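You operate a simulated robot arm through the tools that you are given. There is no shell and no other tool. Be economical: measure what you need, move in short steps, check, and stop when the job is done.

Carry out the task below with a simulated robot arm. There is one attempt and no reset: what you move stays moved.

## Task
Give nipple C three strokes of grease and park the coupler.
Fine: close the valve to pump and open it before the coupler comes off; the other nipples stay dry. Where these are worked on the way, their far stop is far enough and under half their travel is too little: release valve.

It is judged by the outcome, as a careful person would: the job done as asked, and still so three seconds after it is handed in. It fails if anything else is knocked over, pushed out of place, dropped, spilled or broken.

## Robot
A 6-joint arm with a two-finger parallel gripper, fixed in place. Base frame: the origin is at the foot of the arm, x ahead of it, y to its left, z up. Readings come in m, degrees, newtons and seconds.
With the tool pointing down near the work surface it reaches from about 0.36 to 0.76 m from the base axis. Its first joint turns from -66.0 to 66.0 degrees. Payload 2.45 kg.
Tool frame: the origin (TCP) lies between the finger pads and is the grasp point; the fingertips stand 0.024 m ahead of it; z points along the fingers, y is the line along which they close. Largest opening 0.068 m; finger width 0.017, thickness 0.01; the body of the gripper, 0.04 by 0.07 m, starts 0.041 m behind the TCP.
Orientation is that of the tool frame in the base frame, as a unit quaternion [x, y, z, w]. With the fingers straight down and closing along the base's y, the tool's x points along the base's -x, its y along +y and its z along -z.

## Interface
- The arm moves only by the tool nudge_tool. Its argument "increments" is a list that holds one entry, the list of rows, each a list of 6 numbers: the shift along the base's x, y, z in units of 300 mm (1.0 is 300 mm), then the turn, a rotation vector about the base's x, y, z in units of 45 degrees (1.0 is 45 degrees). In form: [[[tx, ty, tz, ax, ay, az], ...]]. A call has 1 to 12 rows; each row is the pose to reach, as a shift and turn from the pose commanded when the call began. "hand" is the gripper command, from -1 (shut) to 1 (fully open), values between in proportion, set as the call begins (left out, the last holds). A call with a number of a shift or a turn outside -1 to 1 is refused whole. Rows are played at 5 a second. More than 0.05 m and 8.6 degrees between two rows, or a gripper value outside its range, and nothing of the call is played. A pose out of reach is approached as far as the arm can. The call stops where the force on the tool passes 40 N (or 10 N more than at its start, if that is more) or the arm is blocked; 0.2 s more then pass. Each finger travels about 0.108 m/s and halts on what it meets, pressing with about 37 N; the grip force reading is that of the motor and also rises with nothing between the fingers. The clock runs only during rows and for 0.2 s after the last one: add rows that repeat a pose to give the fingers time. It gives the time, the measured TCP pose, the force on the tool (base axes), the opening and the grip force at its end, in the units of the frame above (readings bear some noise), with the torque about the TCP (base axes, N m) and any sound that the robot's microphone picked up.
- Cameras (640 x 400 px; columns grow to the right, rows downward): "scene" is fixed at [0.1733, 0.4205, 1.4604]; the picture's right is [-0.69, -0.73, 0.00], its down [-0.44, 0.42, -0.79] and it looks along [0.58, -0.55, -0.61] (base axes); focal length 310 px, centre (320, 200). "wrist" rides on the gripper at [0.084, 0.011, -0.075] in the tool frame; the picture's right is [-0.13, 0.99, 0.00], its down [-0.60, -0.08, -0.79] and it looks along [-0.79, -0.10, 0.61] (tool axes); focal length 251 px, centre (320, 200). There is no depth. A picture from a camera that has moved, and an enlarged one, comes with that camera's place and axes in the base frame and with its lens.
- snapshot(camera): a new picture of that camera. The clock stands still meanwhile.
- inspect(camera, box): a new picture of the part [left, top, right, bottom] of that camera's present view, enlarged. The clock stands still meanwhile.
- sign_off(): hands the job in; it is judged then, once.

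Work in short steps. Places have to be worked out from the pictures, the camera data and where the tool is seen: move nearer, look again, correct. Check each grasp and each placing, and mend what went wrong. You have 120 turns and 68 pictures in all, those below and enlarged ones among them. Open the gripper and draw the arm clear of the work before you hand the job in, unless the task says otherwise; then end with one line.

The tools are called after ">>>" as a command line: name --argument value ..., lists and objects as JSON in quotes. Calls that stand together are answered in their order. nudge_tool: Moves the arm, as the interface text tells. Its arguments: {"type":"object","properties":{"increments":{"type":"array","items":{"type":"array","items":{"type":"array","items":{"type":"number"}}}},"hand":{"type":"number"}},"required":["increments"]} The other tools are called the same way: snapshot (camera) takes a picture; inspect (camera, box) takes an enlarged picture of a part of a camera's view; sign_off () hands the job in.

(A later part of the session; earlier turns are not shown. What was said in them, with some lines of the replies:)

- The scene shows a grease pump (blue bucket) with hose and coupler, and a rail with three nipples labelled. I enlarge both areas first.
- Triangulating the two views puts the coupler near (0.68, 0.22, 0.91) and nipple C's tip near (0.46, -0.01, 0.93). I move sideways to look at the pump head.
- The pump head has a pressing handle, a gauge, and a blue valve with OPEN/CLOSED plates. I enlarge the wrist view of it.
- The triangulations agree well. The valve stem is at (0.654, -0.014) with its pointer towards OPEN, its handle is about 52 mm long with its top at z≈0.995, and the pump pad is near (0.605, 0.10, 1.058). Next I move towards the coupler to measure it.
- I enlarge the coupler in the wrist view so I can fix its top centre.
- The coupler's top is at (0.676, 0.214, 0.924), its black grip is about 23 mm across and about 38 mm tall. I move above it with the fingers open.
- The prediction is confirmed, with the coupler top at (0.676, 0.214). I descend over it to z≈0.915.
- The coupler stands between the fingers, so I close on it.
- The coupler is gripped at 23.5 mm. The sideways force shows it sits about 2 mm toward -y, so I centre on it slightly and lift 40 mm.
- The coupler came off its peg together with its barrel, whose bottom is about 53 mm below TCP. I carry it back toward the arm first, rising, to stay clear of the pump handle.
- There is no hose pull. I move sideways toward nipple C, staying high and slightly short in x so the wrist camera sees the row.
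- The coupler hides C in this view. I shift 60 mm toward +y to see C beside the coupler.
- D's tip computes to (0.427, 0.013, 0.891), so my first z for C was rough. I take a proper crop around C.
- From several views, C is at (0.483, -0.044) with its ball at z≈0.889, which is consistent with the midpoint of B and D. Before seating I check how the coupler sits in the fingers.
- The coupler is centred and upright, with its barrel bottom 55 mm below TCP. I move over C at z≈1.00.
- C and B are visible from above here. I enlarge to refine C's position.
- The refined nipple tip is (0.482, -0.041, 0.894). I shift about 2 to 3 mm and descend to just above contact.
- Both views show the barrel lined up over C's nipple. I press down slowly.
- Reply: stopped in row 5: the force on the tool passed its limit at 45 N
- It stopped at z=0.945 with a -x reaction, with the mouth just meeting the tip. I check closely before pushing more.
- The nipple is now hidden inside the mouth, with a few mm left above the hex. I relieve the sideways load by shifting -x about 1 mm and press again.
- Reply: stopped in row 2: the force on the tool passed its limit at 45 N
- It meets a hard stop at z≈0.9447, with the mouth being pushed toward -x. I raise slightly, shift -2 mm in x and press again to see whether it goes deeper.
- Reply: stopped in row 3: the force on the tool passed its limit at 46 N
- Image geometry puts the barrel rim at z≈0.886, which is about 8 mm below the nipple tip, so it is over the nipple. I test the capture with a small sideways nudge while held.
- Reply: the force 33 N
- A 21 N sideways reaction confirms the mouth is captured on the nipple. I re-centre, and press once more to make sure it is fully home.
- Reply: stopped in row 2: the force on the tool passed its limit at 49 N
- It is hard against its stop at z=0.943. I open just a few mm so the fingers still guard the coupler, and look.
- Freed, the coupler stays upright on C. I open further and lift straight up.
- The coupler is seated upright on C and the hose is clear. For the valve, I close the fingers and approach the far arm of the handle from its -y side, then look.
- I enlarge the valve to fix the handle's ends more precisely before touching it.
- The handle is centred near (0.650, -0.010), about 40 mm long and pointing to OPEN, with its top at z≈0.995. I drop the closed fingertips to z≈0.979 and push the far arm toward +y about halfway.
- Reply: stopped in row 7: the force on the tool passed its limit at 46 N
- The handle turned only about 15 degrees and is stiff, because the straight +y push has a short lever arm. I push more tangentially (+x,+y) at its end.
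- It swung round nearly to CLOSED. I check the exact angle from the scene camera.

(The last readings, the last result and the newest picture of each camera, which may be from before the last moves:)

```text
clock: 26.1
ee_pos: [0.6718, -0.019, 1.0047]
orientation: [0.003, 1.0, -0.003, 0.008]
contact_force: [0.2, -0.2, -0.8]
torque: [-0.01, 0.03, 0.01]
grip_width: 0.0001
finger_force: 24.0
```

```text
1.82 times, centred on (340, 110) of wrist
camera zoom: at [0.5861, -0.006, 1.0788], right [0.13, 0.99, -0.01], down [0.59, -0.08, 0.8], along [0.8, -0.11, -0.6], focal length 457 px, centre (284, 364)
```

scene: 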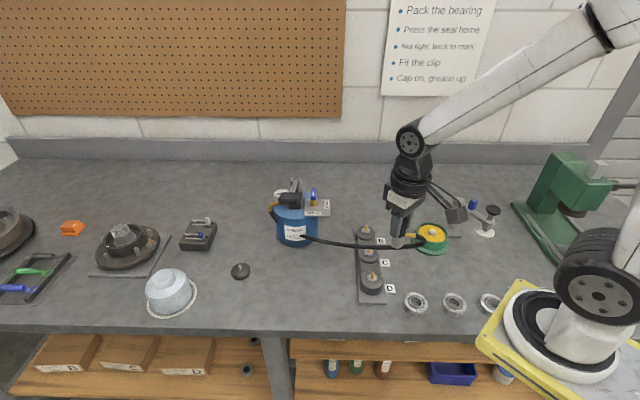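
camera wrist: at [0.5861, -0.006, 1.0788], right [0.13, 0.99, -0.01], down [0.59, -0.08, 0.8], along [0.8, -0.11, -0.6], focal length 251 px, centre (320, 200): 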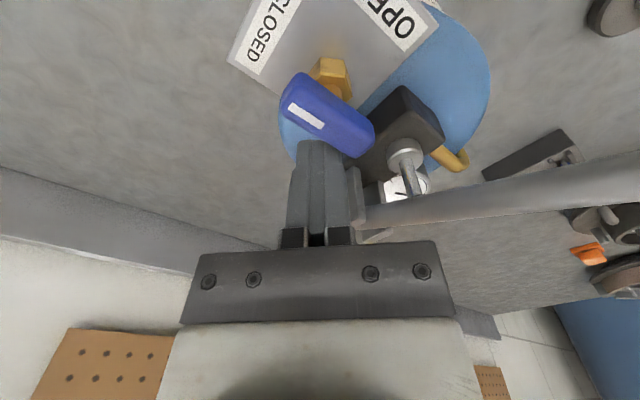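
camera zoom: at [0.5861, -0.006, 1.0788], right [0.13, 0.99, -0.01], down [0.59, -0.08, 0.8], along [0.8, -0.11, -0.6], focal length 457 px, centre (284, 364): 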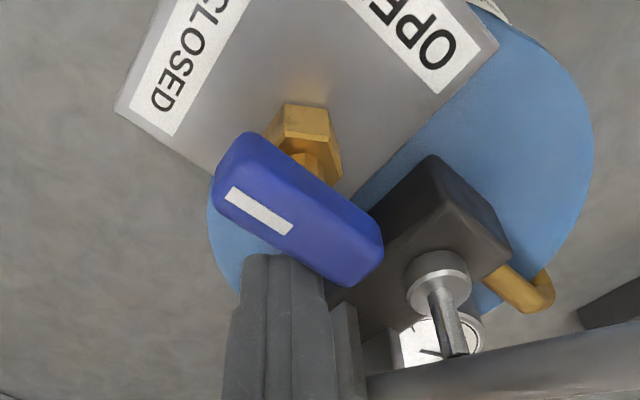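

The handle lies exactly along the CLOSED direction in the scene view, a full quarter turn. I back off, rise, and go to look at the pump pad.

>>> nudge_tool --increments '[[[0, -0.06, 0, 0, 0, 0], [0, -0.1, 0.06, 0, 0, 0], [0, -0.1, 0.2, 0, 0, 0], [0, -0.1, 0.35, 0, 0, 0], [-0.1, 0, 0.5, 0, 0, 0], [-0.2, 0.1, 0.5, 0, 0, 0], [-0.3, 0.2, 0.5, 0, 0, 0], [-0.4, 0.3, 0.5, 0, 0, 0], [-0.5, 0.39, 0.5, 0, 0, 0], [-0.5, 0.39, 0.5, 0, 0, 0]]]'

>>> snapshot --camera "wrist"

>>> inspect --camera "scene" --box '[260, 150, 360, 240]'

```text
refused: row 5 steps farther than a row can; nothing moved
```

```text
25 pictures are left
camera wrist: at [0.5861, -0.006, 1.0788], right [0.13, 0.99, -0.01], down [0.59, -0.08, 0.8], along [0.8, -0.11, -0.6], focal length 251 px, centre (320, 200)
```

wrist: 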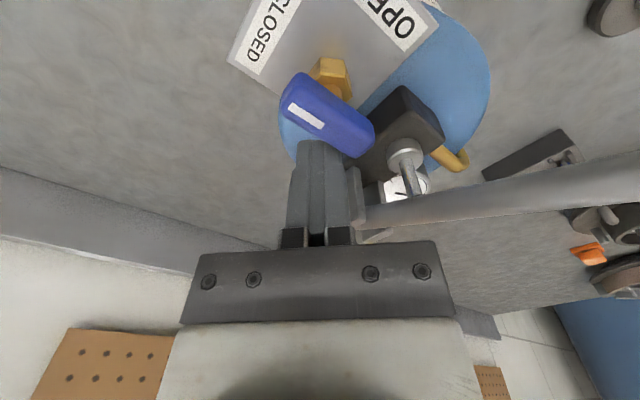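

```text
4.44 times, centred on (310, 195) of scene
camera zoom: at [0.1733, 0.4206, 1.4604], right [-0.69, -0.73, 0.0], down [-0.44, 0.42, -0.79], along [0.58, -0.55, -0.61], focal length 1377 px, centre (364, 222)
```

zoom: 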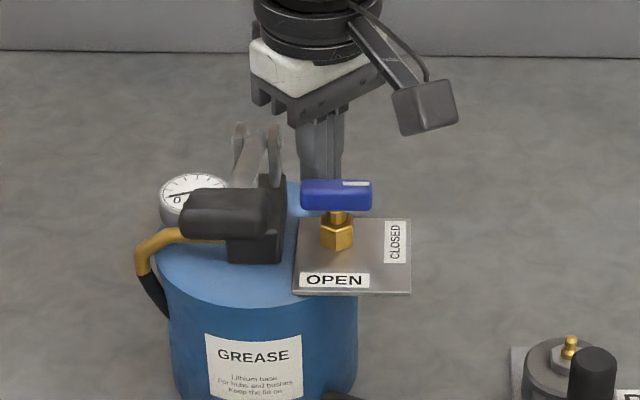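

The call was refused because one step was too long. I repeat it with smaller steps and will look after it has moved.

>>> nudge_tool --increments '[[[0, -0.06, 0, 0, 0, 0], [0, -0.1, 0.06, 0, 0, 0], [0, -0.1, 0.2, 0, 0, 0], [0, -0.1, 0.34, 0, 0, 0], [0, -0.1, 0.48, 0, 0, 0], [-0.1, 0, 0.48, 0, 0, 0], [-0.2, 0.1, 0.48, 0, 0, 0], [-0.3, 0.2, 0.48, 0, 0, 0], [-0.4, 0.3, 0.48, 0, 0, 0], [-0.5, 0.39, 0.48, 0, 0, 0], [-0.5, 0.39, 0.48, 0, 0, 0]]]'

```text
clock: 28.5
ee_pos: [0.5224, 0.0992, 1.1472]
orientation: [0.003, 1.0, -0.003, 0.009]
contact_force: [-0.2, 0.1, 0.0]
torque: [-0.01, -0.01, 0.0]
grip_width: 0.0001
finger_force: 23.0
```

I take one wrist picture to fix the pad's position from close by.

>>> snapshot --camera "wrist"

```text
23 pictures are left
camera wrist: at [0.4374, 0.1116, 1.2231], right [0.14, 0.99, -0.01], down [0.59, -0.08, 0.8], along [0.8, -0.11, -0.59], focal length 251 px, centre (320, 200)
```

wrist: 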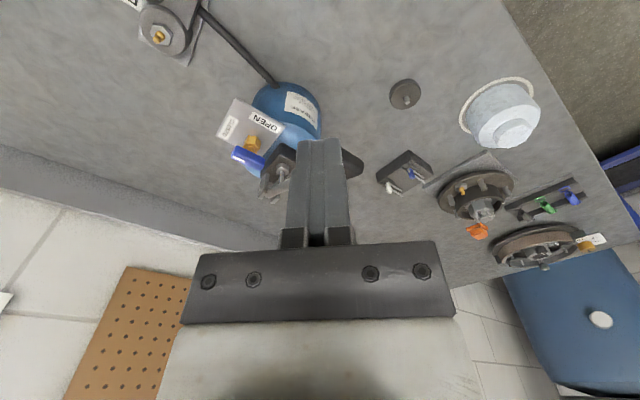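

The pad position is consistent with (0.602, 0.103). I go above it with closed fingers and start to press.

>>> nudge_tool --increments '[[[0.1, 0.005, 0, 0, 0, 0], [0.2, 0.01, -0.05, 0, 0, 0], [0.265, 0.013, -0.12, 0, 0, 0], [0.265, 0.013, -0.16, 0, 0, 0], [0.263, 0.015, -0.19, 0, 0, 0], [0.263, 0.015, -0.22, 0, 0, 0], [0.261, 0.017, -0.25, 0, 0, 0], [0.259, 0.019, -0.28, 0, 0, 0], [0.259, 0.019, -0.28, 0, 0, 0]]]'

>>> inspect --camera "scene" --box '[250, 140, 360, 240]'

```text
clock: 30.5
ee_pos: [0.6003, 0.1037, 1.0643]
orientation: [0.003, 1.0, -0.004, 0.009]
contact_force: [-0.5, 1.1, 2.8]
torque: [0.05, 0.02, -0.01]
grip_width: 0.0
finger_force: 23.6
```

```text
4.00 times, centred on (305, 190) of scene
camera zoom: at [0.1732, 0.4206, 1.4604], right [-0.69, -0.73, 0.0], down [-0.44, 0.42, -0.79], along [0.58, -0.55, -0.61], focal length 1240 px, centre (380, 240)
```

zoom: 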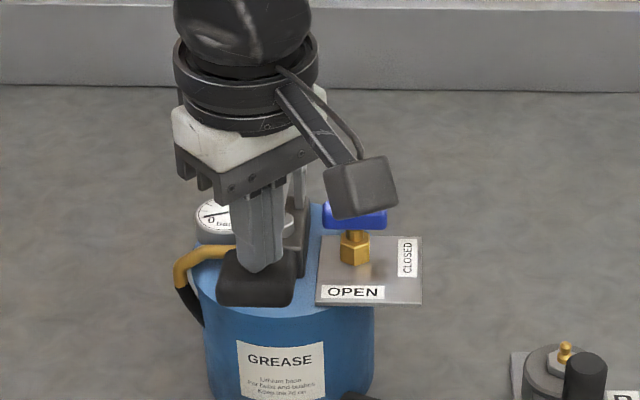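

The pad is going down with about 3 N. I continue until the lower stop.

>>> nudge_tool --increments '[[[0, 0, -0.025, 0, 0, 0], [0, 0, -0.05, 0, 0, 0], [0, 0, -0.075, 0, 0, 0], [0, 0, -0.1, 0, 0, 0], [0, 0, -0.125, 0, 0, 0], [0, 0, -0.15, 0, 0, 0], [0, 0, -0.175, 0, 0, 0], [0, 0, -0.2, 0, 0, 0]]]'

>>> inspect --camera "scene" --box '[250, 140, 360, 240]'

```text
clock: 32.3
ee_pos: [0.6011, 0.1028, 1.0064]
orientation: [0.003, 1.0, -0.004, 0.011]
contact_force: [-8.3, -7.6, 31.8]
torque: [-0.49, -0.05, -0.15]
grip_width: 0.0
finger_force: 23.7
```

```text
4.00 times, centred on (305, 190) of scene
camera zoom: at [0.1724, 0.4202, 1.4606], right [-0.69, -0.73, 0.0], down [-0.44, 0.42, -0.79], along [0.58, -0.55, -0.61], focal length 1240 px, centre (380, 240)
```

zoom: 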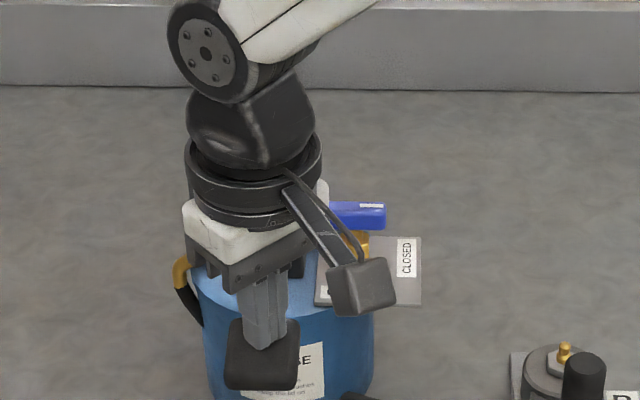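

Force rose to 32 N, so this is the lower stop. I raise to the top again and see whether the lever follows by spring.

>>> nudge_tool --increments '[[[0, 0, 0.05, 0, 0, 0], [0, 0, 0.15, 0, 0, 0], [0, 0, 0.27, 0, 0, 0], [0, 0, 0.36, 0, 0, 0], [0, 0, 0.36, 0, 0, 0]]]'

>>> inspect --camera "scene" --box '[250, 140, 360, 240]'

```text
clock: 33.5
ee_pos: [0.5978, 0.1042, 1.1135]
orientation: [0.003, 1.0, -0.004, 0.008]
contact_force: [0.4, -0.6, 0.1]
torque: [0.03, 0.01, 0.01]
grip_width: 0.0
finger_force: 24.0
```

```text
4.00 times, centred on (305, 190) of scene
camera zoom: at [0.1733, 0.4205, 1.4604], right [-0.69, -0.73, 0.0], down [-0.44, 0.42, -0.79], along [0.58, -0.55, -0.61], focal length 1240 px, centre (380, 240)
```

zoom: 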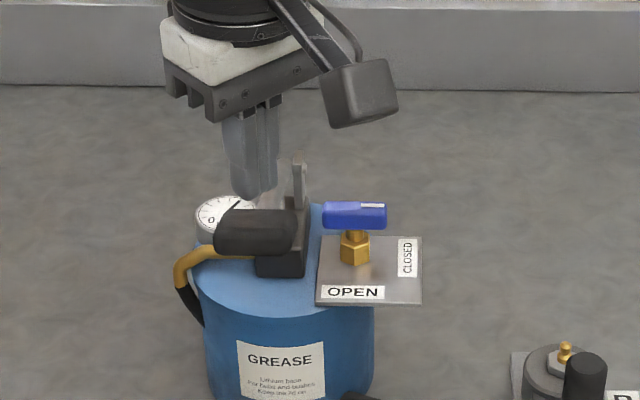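

The lever sprang back: one stroke done, and the gauge needle has moved. Stroke two: down to the stop and back up.

>>> nudge_tool --increments '[[[0.006, 0, -0.06, 0, 0, 0], [0.01, 0, -0.12, 0, 0, 0], [0.01, 0, -0.17, 0, 0, 0], [0.01, 0, -0.22, 0, 0, 0], [0.01, 0, -0.26, 0, 0, 0], [0.01, 0, -0.3, 0, 0, 0], [0.01, 0, -0.33, 0, 0, 0], [0.01, 0, -0.35, 0, 0, 0], [0.01, 0, -0.365, 0, 0, 0]]]'

>>> nudge_tool --increments '[[[0, 0, 0.05, 0, 0, 0], [0, 0, 0.15, 0, 0, 0], [0, 0, 0.27, 0, 0, 0], [0, 0, 0.36, 0, 0, 0], [0, 0, 0.36, 0, 0, 0]]]'

>>> inspect --camera "scene" --box '[260, 170, 340, 230]'

```text
clock: 35.7
ee_pos: [0.6033, 0.1035, 1.0086]
orientation: [0.004, 1.0, -0.004, 0.012]
contact_force: [-9.3, -1.9, 13.6]
torque: [-0.13, 0.08, -0.12]
grip_width: 0.0
finger_force: 23.5
stopped in row 9: the force on the tool passed its limit at 41 N (the readings are from after the stop); the commanded pose is now the measured one
```

```text
clock: 36.9
ee_pos: [0.6036, 0.1027, 1.1156]
orientation: [0.003, 1.0, -0.004, 0.012]
contact_force: [-0.3, 0.3, -0.7]
torque: [-0.02, 0.0, -0.01]
grip_width: 0.0001
finger_force: 23.5
```

```text
6.67 times, centred on (300, 200) of scene
camera zoom: at [0.1733, 0.4205, 1.4604], right [-0.69, -0.73, 0.0], down [-0.44, 0.42, -0.79], along [0.58, -0.55, -0.61], focal length 2066 px, centre (453, 200)
```

zoom: 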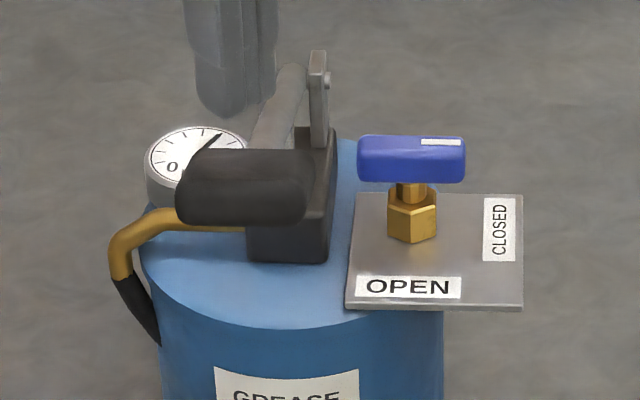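

The second stroke reached the stop too and the gauge holds pressure. Third stroke, the same.

>>> nudge_tool --increments '[[[0, 0, -0.06, 0, 0, 0], [0, 0, -0.12, 0, 0, 0], [0, 0, -0.17, 0, 0, 0], [0, 0, -0.22, 0, 0, 0], [0, 0, -0.26, 0, 0, 0], [0, 0, -0.3, 0, 0, 0], [0, 0, -0.33, 0, 0, 0], [0, 0, -0.35, 0, 0, 0], [0, 0, -0.37, 0, 0, 0], [0, 0, -0.38, 0, 0, 0]]]'

>>> nudge_tool --increments '[[[0, 0, 0.05, 0, 0, 0], [0, 0, 0.15, 0, 0, 0], [0, 0, 0.27, 0, 0, 0], [0, 0, 0.4, 0, 0, 0], [0, 0, 0.47, 0, 0, 0], [0, 0, 0.47, 0, 0, 0]]]'

>>> inspect --camera "scene" --box '[270, 170, 410, 290]'

```text
clock: 39.0
ee_pos: [0.6043, 0.1033, 1.0085]
orientation: [0.004, 1.0, -0.003, 0.015]
contact_force: [-9.5, -0.4, 13.5]
torque: [-0.21, 0.12, -0.1]
grip_width: 0.0
finger_force: 23.6
stopped in row 10: the force on the tool passed its limit at 45 N (the readings are from after the stop); the commanded pose is now the measured one
```

```text
clock: 40.4
ee_pos: [0.6057, 0.1035, 1.1464]
orientation: [0.004, 1.0, -0.004, 0.014]
contact_force: [0.3, -0.6, -0.6]
torque: [0.02, 0.0, 0.01]
grip_width: 0.0
finger_force: 23.0
```

```text
3.33 times, centred on (340, 230) of scene
camera zoom: at [0.1733, 0.4205, 1.4604], right [-0.69, -0.73, 0.0], down [-0.44, 0.42, -0.79], along [0.58, -0.55, -0.61], focal length 1033 px, centre (253, 100)
```

zoom: 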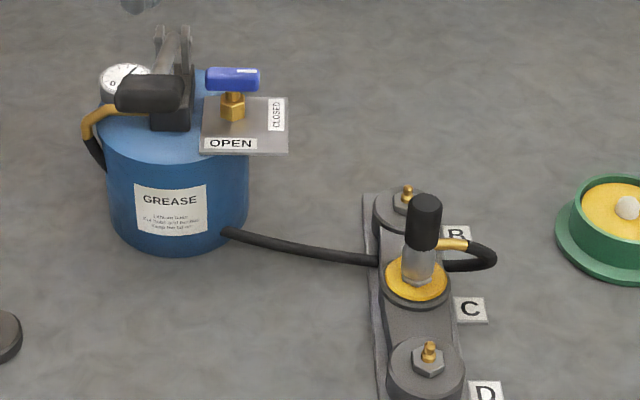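

A ring of grease has come out at C's bushing, B and D are dry, and the lever is back up. Now I open the valve, starting by going round to the -y side of the pointer arm.

>>> nudge_tool --increments '[[[0.05, -0.14, 0, 0, 0, 0], [0.1, -0.28, 0, 0, 0, 0], [0.15, -0.42, 0, 0, 0, 0], [0.168, -0.558, 0, 0, 0, 0], [0.168, -0.558, -0.15, 0, 0, 0], [0.168, -0.558, -0.3, 0, 0, 0], [0.168, -0.558, -0.4, 0, 0, 0], [0.168, -0.558, -0.475, 0, 0, 0], [0.168, -0.558, -0.475, 0, 0, 0]]]'

>>> snapshot --camera "wrist"

```text
clock: 42.4
ee_pos: [0.657, -0.0621, 1.0051]
orientation: [0.004, 1.0, -0.004, 0.013]
contact_force: [0.6, -0.3, -0.3]
torque: [0.04, 0.01, 0.01]
grip_width: 0.0
finger_force: 23.9
```

```text
17 pictures are left
camera wrist: at [0.5697, -0.0502, 1.0781], right [0.14, 0.99, 0.0], down [0.58, -0.08, 0.81], along [0.8, -0.11, -0.59], focal length 251 px, centre (320, 200)
```

wrist: 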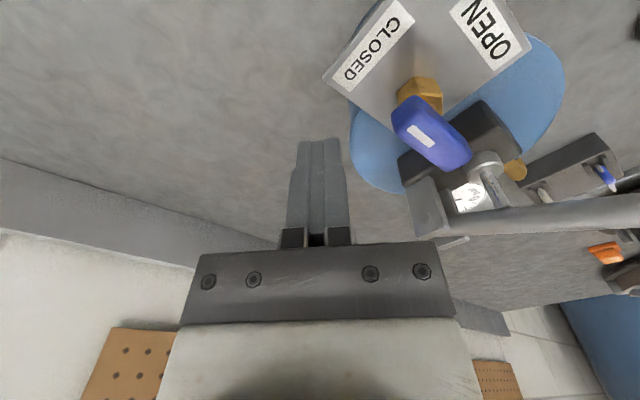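

The tips are clear of the handle on the -y side. I push the pointer arm along an arc back toward OPEN.

>>> nudge_tool --increments '[[[-0.017, 0.06, 0, 0, 0, 0], [-0.022, 0.078, 0, 0, 0, 0], [-0.03, 0.09, 0, 0, 0, 0], [-0.042, 0.1, 0, 0, 0, 0], [-0.057, 0.11, 0, 0, 0, 0], [-0.073, 0.12, 0, 0, 0, 0], [-0.088, 0.132, 0, 0, 0, 0], [-0.101, 0.148, 0, 0, 0, 0], [-0.111, 0.167, 0, 0, 0, 0], [-0.118, 0.183, 0, 0, 0, 0], [-0.12, 0.195, 0, 0, 0, 0]]]'

>>> snapshot --camera "wrist"

```text
clock: 44.8
ee_pos: [0.6195, -0.0055, 1.0048]
orientation: [0.003, 1.0, -0.004, 0.014]
contact_force: [1.1, 0.2, 0.0]
torque: [0.02, 0.0, 0.0]
grip_width: 0.0001
finger_force: 23.6
```

```text
16 pictures are left
camera wrist: at [0.5338, 0.0072, 1.0793], right [0.14, 0.99, 0.0], down [0.58, -0.08, 0.81], along [0.8, -0.11, -0.59], focal length 251 px, centre (320, 200)
```

wrist: 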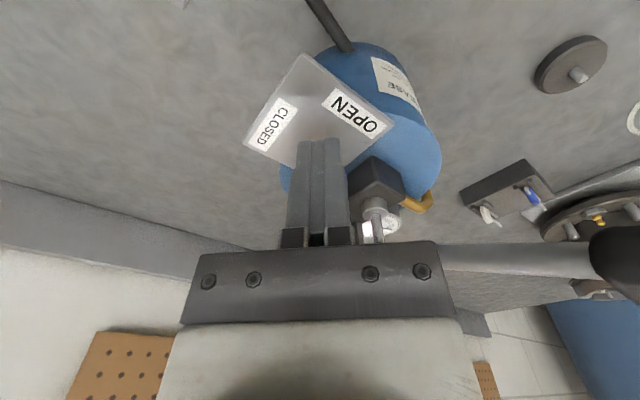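

The push completed freely and the handle is hidden behind the fingers. I back off, rise, and check with the scene camera.

>>> nudge_tool --increments '[[[-0.05, -0.05, 0, 0, 0, 0], [-0.08, -0.08, 0.08, 0, 0, 0], [-0.1, -0.09, 0.2, 0, 0, 0], [-0.2, -0.1, 0.26, 0, 0, 0], [-0.32, -0.11, 0.26, 0, 0, 0], [-0.46, -0.12, 0.26, 0, 0, 0], [-0.46, -0.12, 0.26, 0, 0, 0]]]'

>>> inspect --camera "scene" --box '[260, 150, 360, 240]'

```text
clock: 46.4
ee_pos: [0.4794, -0.0396, 1.0822]
orientation: [0.004, 1.0, -0.003, 0.013]
contact_force: [-0.1, 0.1, 1.0]
torque: [0.01, 0.0, -0.03]
grip_width: 0.0
finger_force: 23.9
```

```text
4.44 times, centred on (310, 195) of scene
camera zoom: at [0.1732, 0.4205, 1.4604], right [-0.69, -0.73, 0.0], down [-0.44, 0.42, -0.79], along [0.58, -0.55, -0.61], focal length 1377 px, centre (364, 222)
```

zoom: 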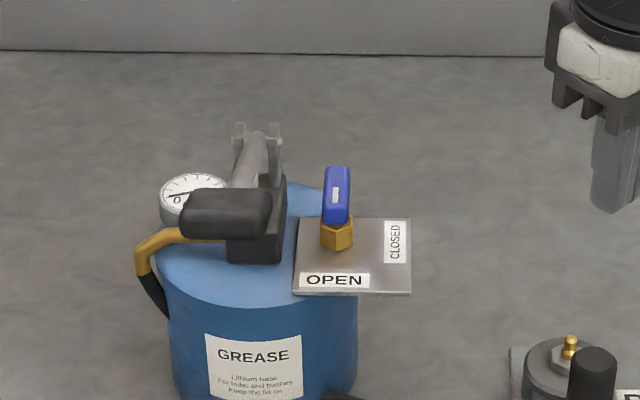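

The valve is back at OPEN and the gauge is at zero. I open the fingers, level the tool (about 1.5 degrees off), and centre over the coupler.

>>> nudge_tool --hand 1 --increments '[[[0.004, -0.008, 0, 0.0076, 0.033, 0.01], [0.004, -0.008, 0, 0.0076, 0.033, 0.01], [0.004, -0.008, 0, 0.0076, 0.033, 0.01]]]'

>>> snapshot --camera "wrist"

```text
clock: 47.2
ee_pos: [0.4822, -0.0432, 1.0834]
orientation: [0.0, 1.0, 0.0, 0.001]
contact_force: [0.1, 0.6, -0.7]
torque: [-0.01, 0.01, 0.0]
grip_width: 0.0679
finger_force: 0.0
```

```text
14 pictures are left
camera wrist: at [0.3977, -0.0318, 1.1584], right [0.13, 0.99, 0.0], down [0.6, -0.08, 0.79], along [0.79, -0.1, -0.61], focal length 251 px, centre (320, 200)
```

wrist: 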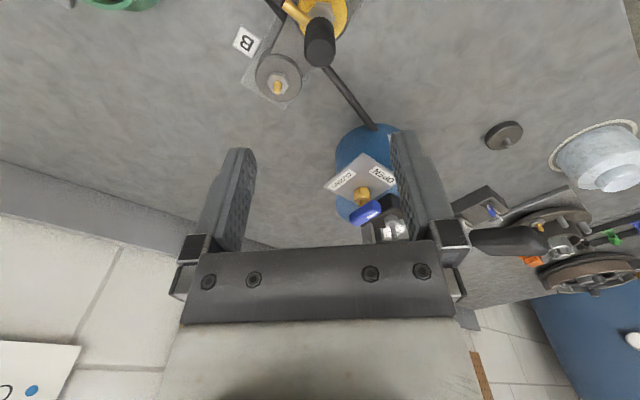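

The tool is level and the coupler is directly below at (0.4815, -0.043). I descend and grip at the same height as before.

>>> nudge_tool --increments '[[[0, 0, -0.15, 0, 0, 0], [0, 0, -0.3, 0, 0, 0], [0, 0, -0.4, 0, 0, 0], [0, 0, -0.465, 0, 0, 0], [0, 0, -0.465, 0, 0, 0]]]'

>>> nudge_tool --hand -1 --increments '[[[0, 0, 0, 0, 0, 0], [0, 0, 0, 0, 0, 0], [0, 0, 0, 0, 0, 0], [0, 0, 0, 0, 0, 0]]]'

```text
clock: 48.4
ee_pos: [0.484, -0.0443, 0.9465]
orientation: [-0.002, 1.0, -0.003, 0.001]
contact_force: [-0.3, -0.3, -0.1]
torque: [-0.02, -0.02, 0.0]
grip_width: 0.068
finger_force: 0.0
```

```text
clock: 49.4
ee_pos: [0.4837, -0.0436, 0.9448]
orientation: [-0.001, 1.0, 0.0, 0.001]
contact_force: [-0.9, 5.3, -0.7]
torque: [0.37, 0.0, -0.01]
grip_width: 0.0239
finger_force: 36.8
```

The coupler is gripped again at 23.9 mm. I pull straight up, easing the sideways load.

>>> nudge_tool --increments '[[[0, 0.004, 0.01, 0, 0, 0], [0, 0.004, 0.03, 0, 0, 0], [0, 0.004, 0.07, 0, 0, 0], [0, 0.004, 0.15, 0, 0, 0], [0, 0.004, 0.25, 0, 0, 0], [0, 0.004, 0.37, 0, 0, 0], [0, 0.004, 0.37, 0, 0, 0]]]'

>>> inspect --camera "scene" --box '[320, 180, 440, 290]'

```text
clock: 51.0
ee_pos: [0.4829, -0.0419, 1.0561]
orientation: [0.0, 1.0, 0.0, 0.001]
contact_force: [0.3, 0.8, -1.0]
torque: [0.0, 0.03, -0.01]
grip_width: 0.0239
finger_force: 37.2
```

```text
3.64 times, centred on (380, 235) of scene
camera zoom: at [0.1733, 0.4205, 1.4604], right [-0.69, -0.73, 0.0], down [-0.44, 0.42, -0.79], along [0.58, -0.55, -0.61], focal length 1127 px, centre (102, 73)
```

zoom: 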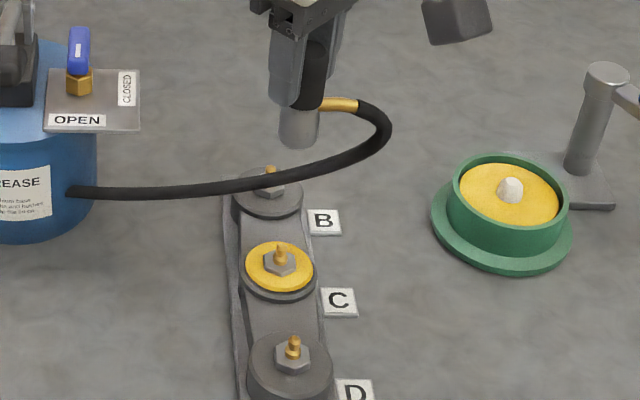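

The coupler is off cleanly, C is greased, and B and D are dry. I carry it back along the near side of the table, away from the pump.

>>> nudge_tool --increments '[[[-0.12, 0.04, 0, 0, 0, 0], [-0.2, 0.14, 0, 0, 0, 0], [-0.22, 0.28, 0, 0, 0, 0], [-0.22, 0.42, 0, 0, 0, 0], [-0.22, 0.56, 0, 0, 0, 0], [-0.22, 0.7, 0, 0, 0, 0], [-0.22, 0.8, 0, 0, 0, 0], [-0.16, 0.85, 0, 0, 0, 0], [-0.02, 0.85, 0, 0, 0, 0], [0.12, 0.85, 0, 0, 0, 0], [0.26, 0.85, 0, 0, 0, 0], [0.26, 0.85, 0, 0, 0, 0]]]'

>>> snapshot --camera "wrist"

```text
clock: 53.6
ee_pos: [0.5609, 0.2118, 1.0535]
orientation: [-0.001, 1.0, -0.002, 0.001]
contact_force: [-0.6, -1.2, -1.2]
torque: [0.02, -0.02, -0.01]
grip_width: 0.0239
finger_force: 37.0
```

```text
12 pictures are left
camera wrist: at [0.4767, 0.2231, 1.1302], right [0.13, 0.99, 0.0], down [0.6, -0.08, 0.79], along [0.79, -0.1, -0.61], focal length 251 px, centre (320, 200)
```

wrist: 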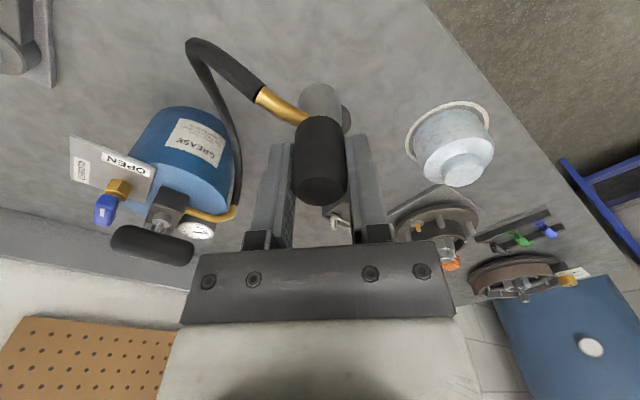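

Next I move to the same pose above the peg as just after the lift, so I can compare the views.

>>> nudge_tool --increments '[[[0.13, 0.004, 0, 0, 0, 0], [0.26, 0.004, 0, 0, 0, 0], [0.387, 0.004, 0, 0, 0, 0], [0.387, 0.004, -0.12, 0, 0, 0], [0.387, 0.004, -0.213, 0, 0, 0], [0.387, 0.004, -0.213, 0, 0, 0]]]'

>>> inspect --camera "wrist" --box '[260, 0, 380, 140]'

>>> inspect --camera "scene" --box '[210, 220, 290, 290]'

```text
clock: 55.0
ee_pos: [0.6784, 0.2134, 0.9905]
orientation: [-0.002, 1.0, 0.0, 0.001]
contact_force: [0.8, 0.5, -1.8]
torque: [-0.01, 0.01, -0.01]
grip_width: 0.0241
finger_force: 36.9
```

```text
2.86 times, centred on (320, 70) of wrist
camera zoom: at [0.5931, 0.2252, 1.0666], right [0.13, 0.99, 0.0], down [0.6, -0.08, 0.79], along [0.79, -0.1, -0.61], focal length 718 px, centre (320, 571)
```

zoom: 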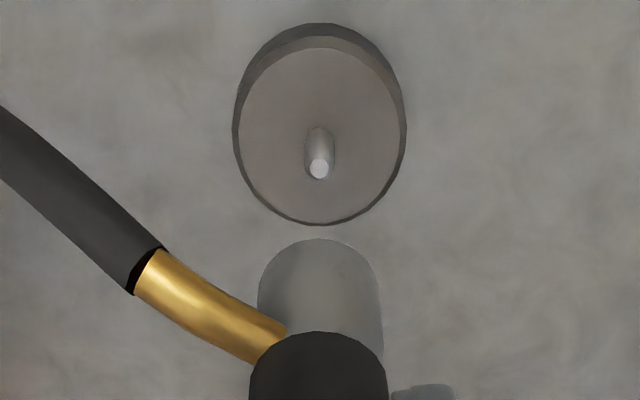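

```text
5.71 times, centred on (250, 255) of scene
camera zoom: at [0.1733, 0.4206, 1.4604], right [-0.69, -0.73, 0.0], down [-0.44, 0.42, -0.79], along [0.58, -0.55, -0.61], focal length 1771 px, centre (720, -114)
```

zoom: 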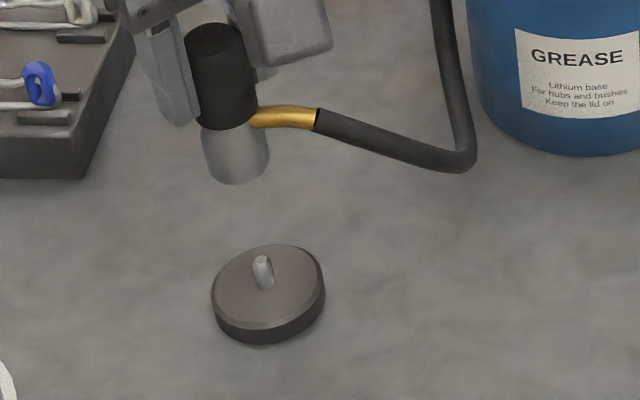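

The peg computes to (0.677, 0.214), directly below the barrel in both views. I lower onto it gently, back to the parked height.

>>> nudge_tool --increments '[[[-0.002, 0, -0.08, 0, 0, 0], [-0.002, 0, -0.15, 0, 0, 0], [-0.002, 0, -0.18, 0, 0, 0], [-0.002, 0, -0.2, 0, 0, 0], [-0.002, 0, -0.215, 0, 0, 0], [-0.002, 0, -0.23, 0, 0, 0], [-0.002, 0, -0.243, 0, 0, 0], [-0.002, 0, -0.253, 0, 0, 0], [-0.002, 0, -0.258, 0, 0, 0], [-0.002, 0, -0.258, 0, 0, 0]]]'

>>> inspect --camera "scene" --box '[210, 220, 290, 290]'

```text
clock: 57.2
ee_pos: [0.6776, 0.2148, 0.9159]
orientation: [0.0, 1.0, -0.001, 0.002]
contact_force: [-3.9, -2.1, 13.1]
torque: [-0.09, 0.32, -0.02]
grip_width: 0.024
finger_force: 37.4
```

```text
5.71 times, centred on (250, 255) of scene
camera zoom: at [0.1729, 0.4204, 1.4605], right [-0.69, -0.73, 0.0], down [-0.44, 0.42, -0.79], along [0.58, -0.55, -0.61], focal length 1771 px, centre (720, -114)
```

zoom: 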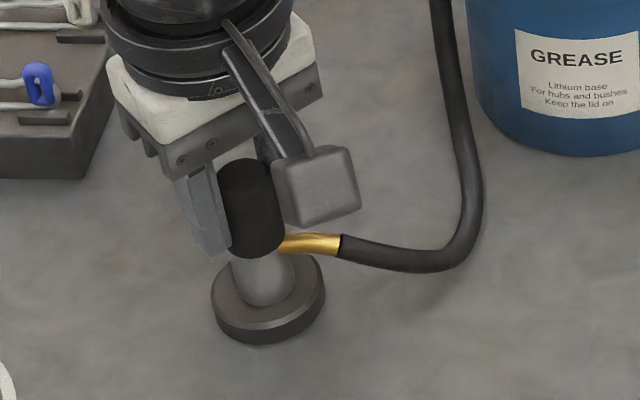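

The coupler is down on the peg with 13 N and looks as at the start. I open slightly first and check that it stands.

>>> nudge_tool --hand -0.1 --increments '[[[0, 0, 0, 0, 0, 0], [0, 0, 0, 0, 0, 0], [0, 0, 0, 0, 0, 0]]]'

>>> inspect --camera "wrist" --box '[240, 60, 400, 220]'

```text
clock: 58.0
ee_pos: [0.6769, 0.2149, 0.9138]
orientation: [-0.001, 1.0, -0.001, 0.0]
contact_force: [-0.1, 0.8, 0.4]
torque: [0.0, 0.01, -0.01]
grip_width: 0.0305
finger_force: 0.1
```

```text
2.50 times, centred on (320, 140) of wrist
camera zoom: at [0.5923, 0.2254, 0.9898], right [0.13, 0.99, 0.0], down [0.6, -0.08, 0.79], along [0.79, -0.1, -0.61], focal length 629 px, centre (320, 350)
```

zoom: 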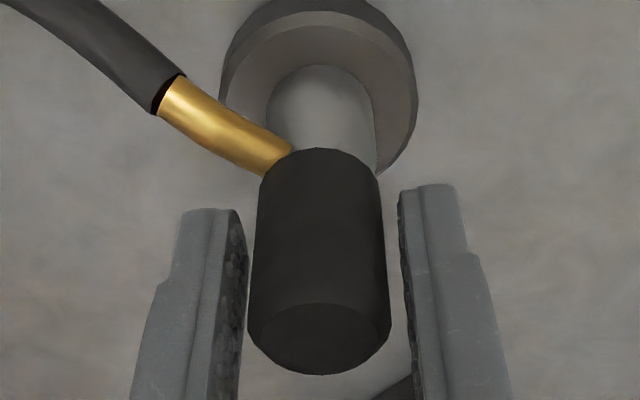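

It stands upright on its peg. I open fully, lift clear and draw back.

>>> nudge_tool --hand 1 --increments '[[[0, 0, 0, 0, 0, 0], [0, 0, 0, 0, 0, 0], [0, 0, 0.1, 0, 0, 0], [0, 0, 0.23, 0, 0, 0], [0, 0, 0.38, 0, 0, 0], [0, 0, 0.53, 0, 0, 0], [-0.1, 0, 0.63, 0, 0, 0], [-0.22, 0, 0.7, 0, 0, 0], [-0.35, 0, 0.75, 0, 0, 0], [-0.5, 0, 0.75, 0, 0, 0], [-0.6, 0, 0.75, 0, 0, 0], [-0.6, 0, 0.75, 0, 0, 0]]]'

>>> snapshot --camera "scene"

>>> inspect --camera "scene" --box '[210, 170, 410, 300]'

```text
clock: 60.6
ee_pos: [0.4953, 0.2134, 1.1384]
orientation: [-0.001, 1.0, -0.001, 0.001]
contact_force: [0.1, 0.0, 0.1]
torque: [0.0, 0.0, 0.02]
grip_width: 0.0682
finger_force: 0.0
```

```text
7 pictures are left
```

scene: 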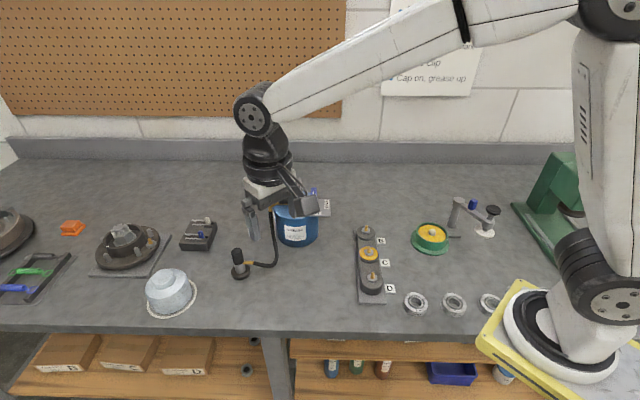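

```text
3.08 times, centred on (310, 235) of scene
camera zoom: at [0.1732, 0.4205, 1.4604], right [-0.69, -0.73, 0.0], down [-0.44, 0.42, -0.79], along [0.58, -0.55, -0.61], focal length 954 px, centre (351, 92)
```

zoom: 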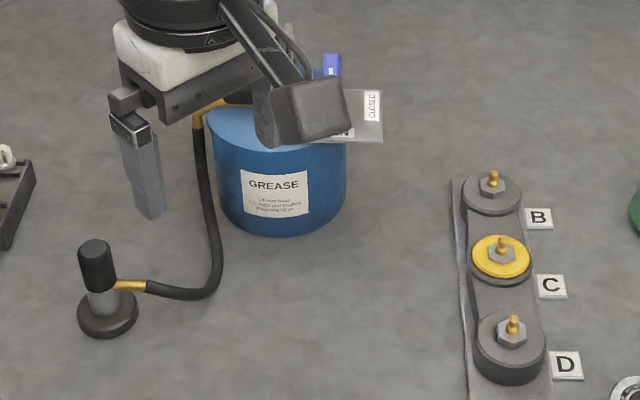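

The coupler is parked, C is greased, B and D are dry, the valve is open, and the arm is clear with the gripper open. I hand in the job.

>>> sign_off

```text
The job is handed in.
```

Nipple C got three full strokes with the valve closed. I opened the valve before taking the coupler off, parked the coupler on its peg, and left the other nipples dry.
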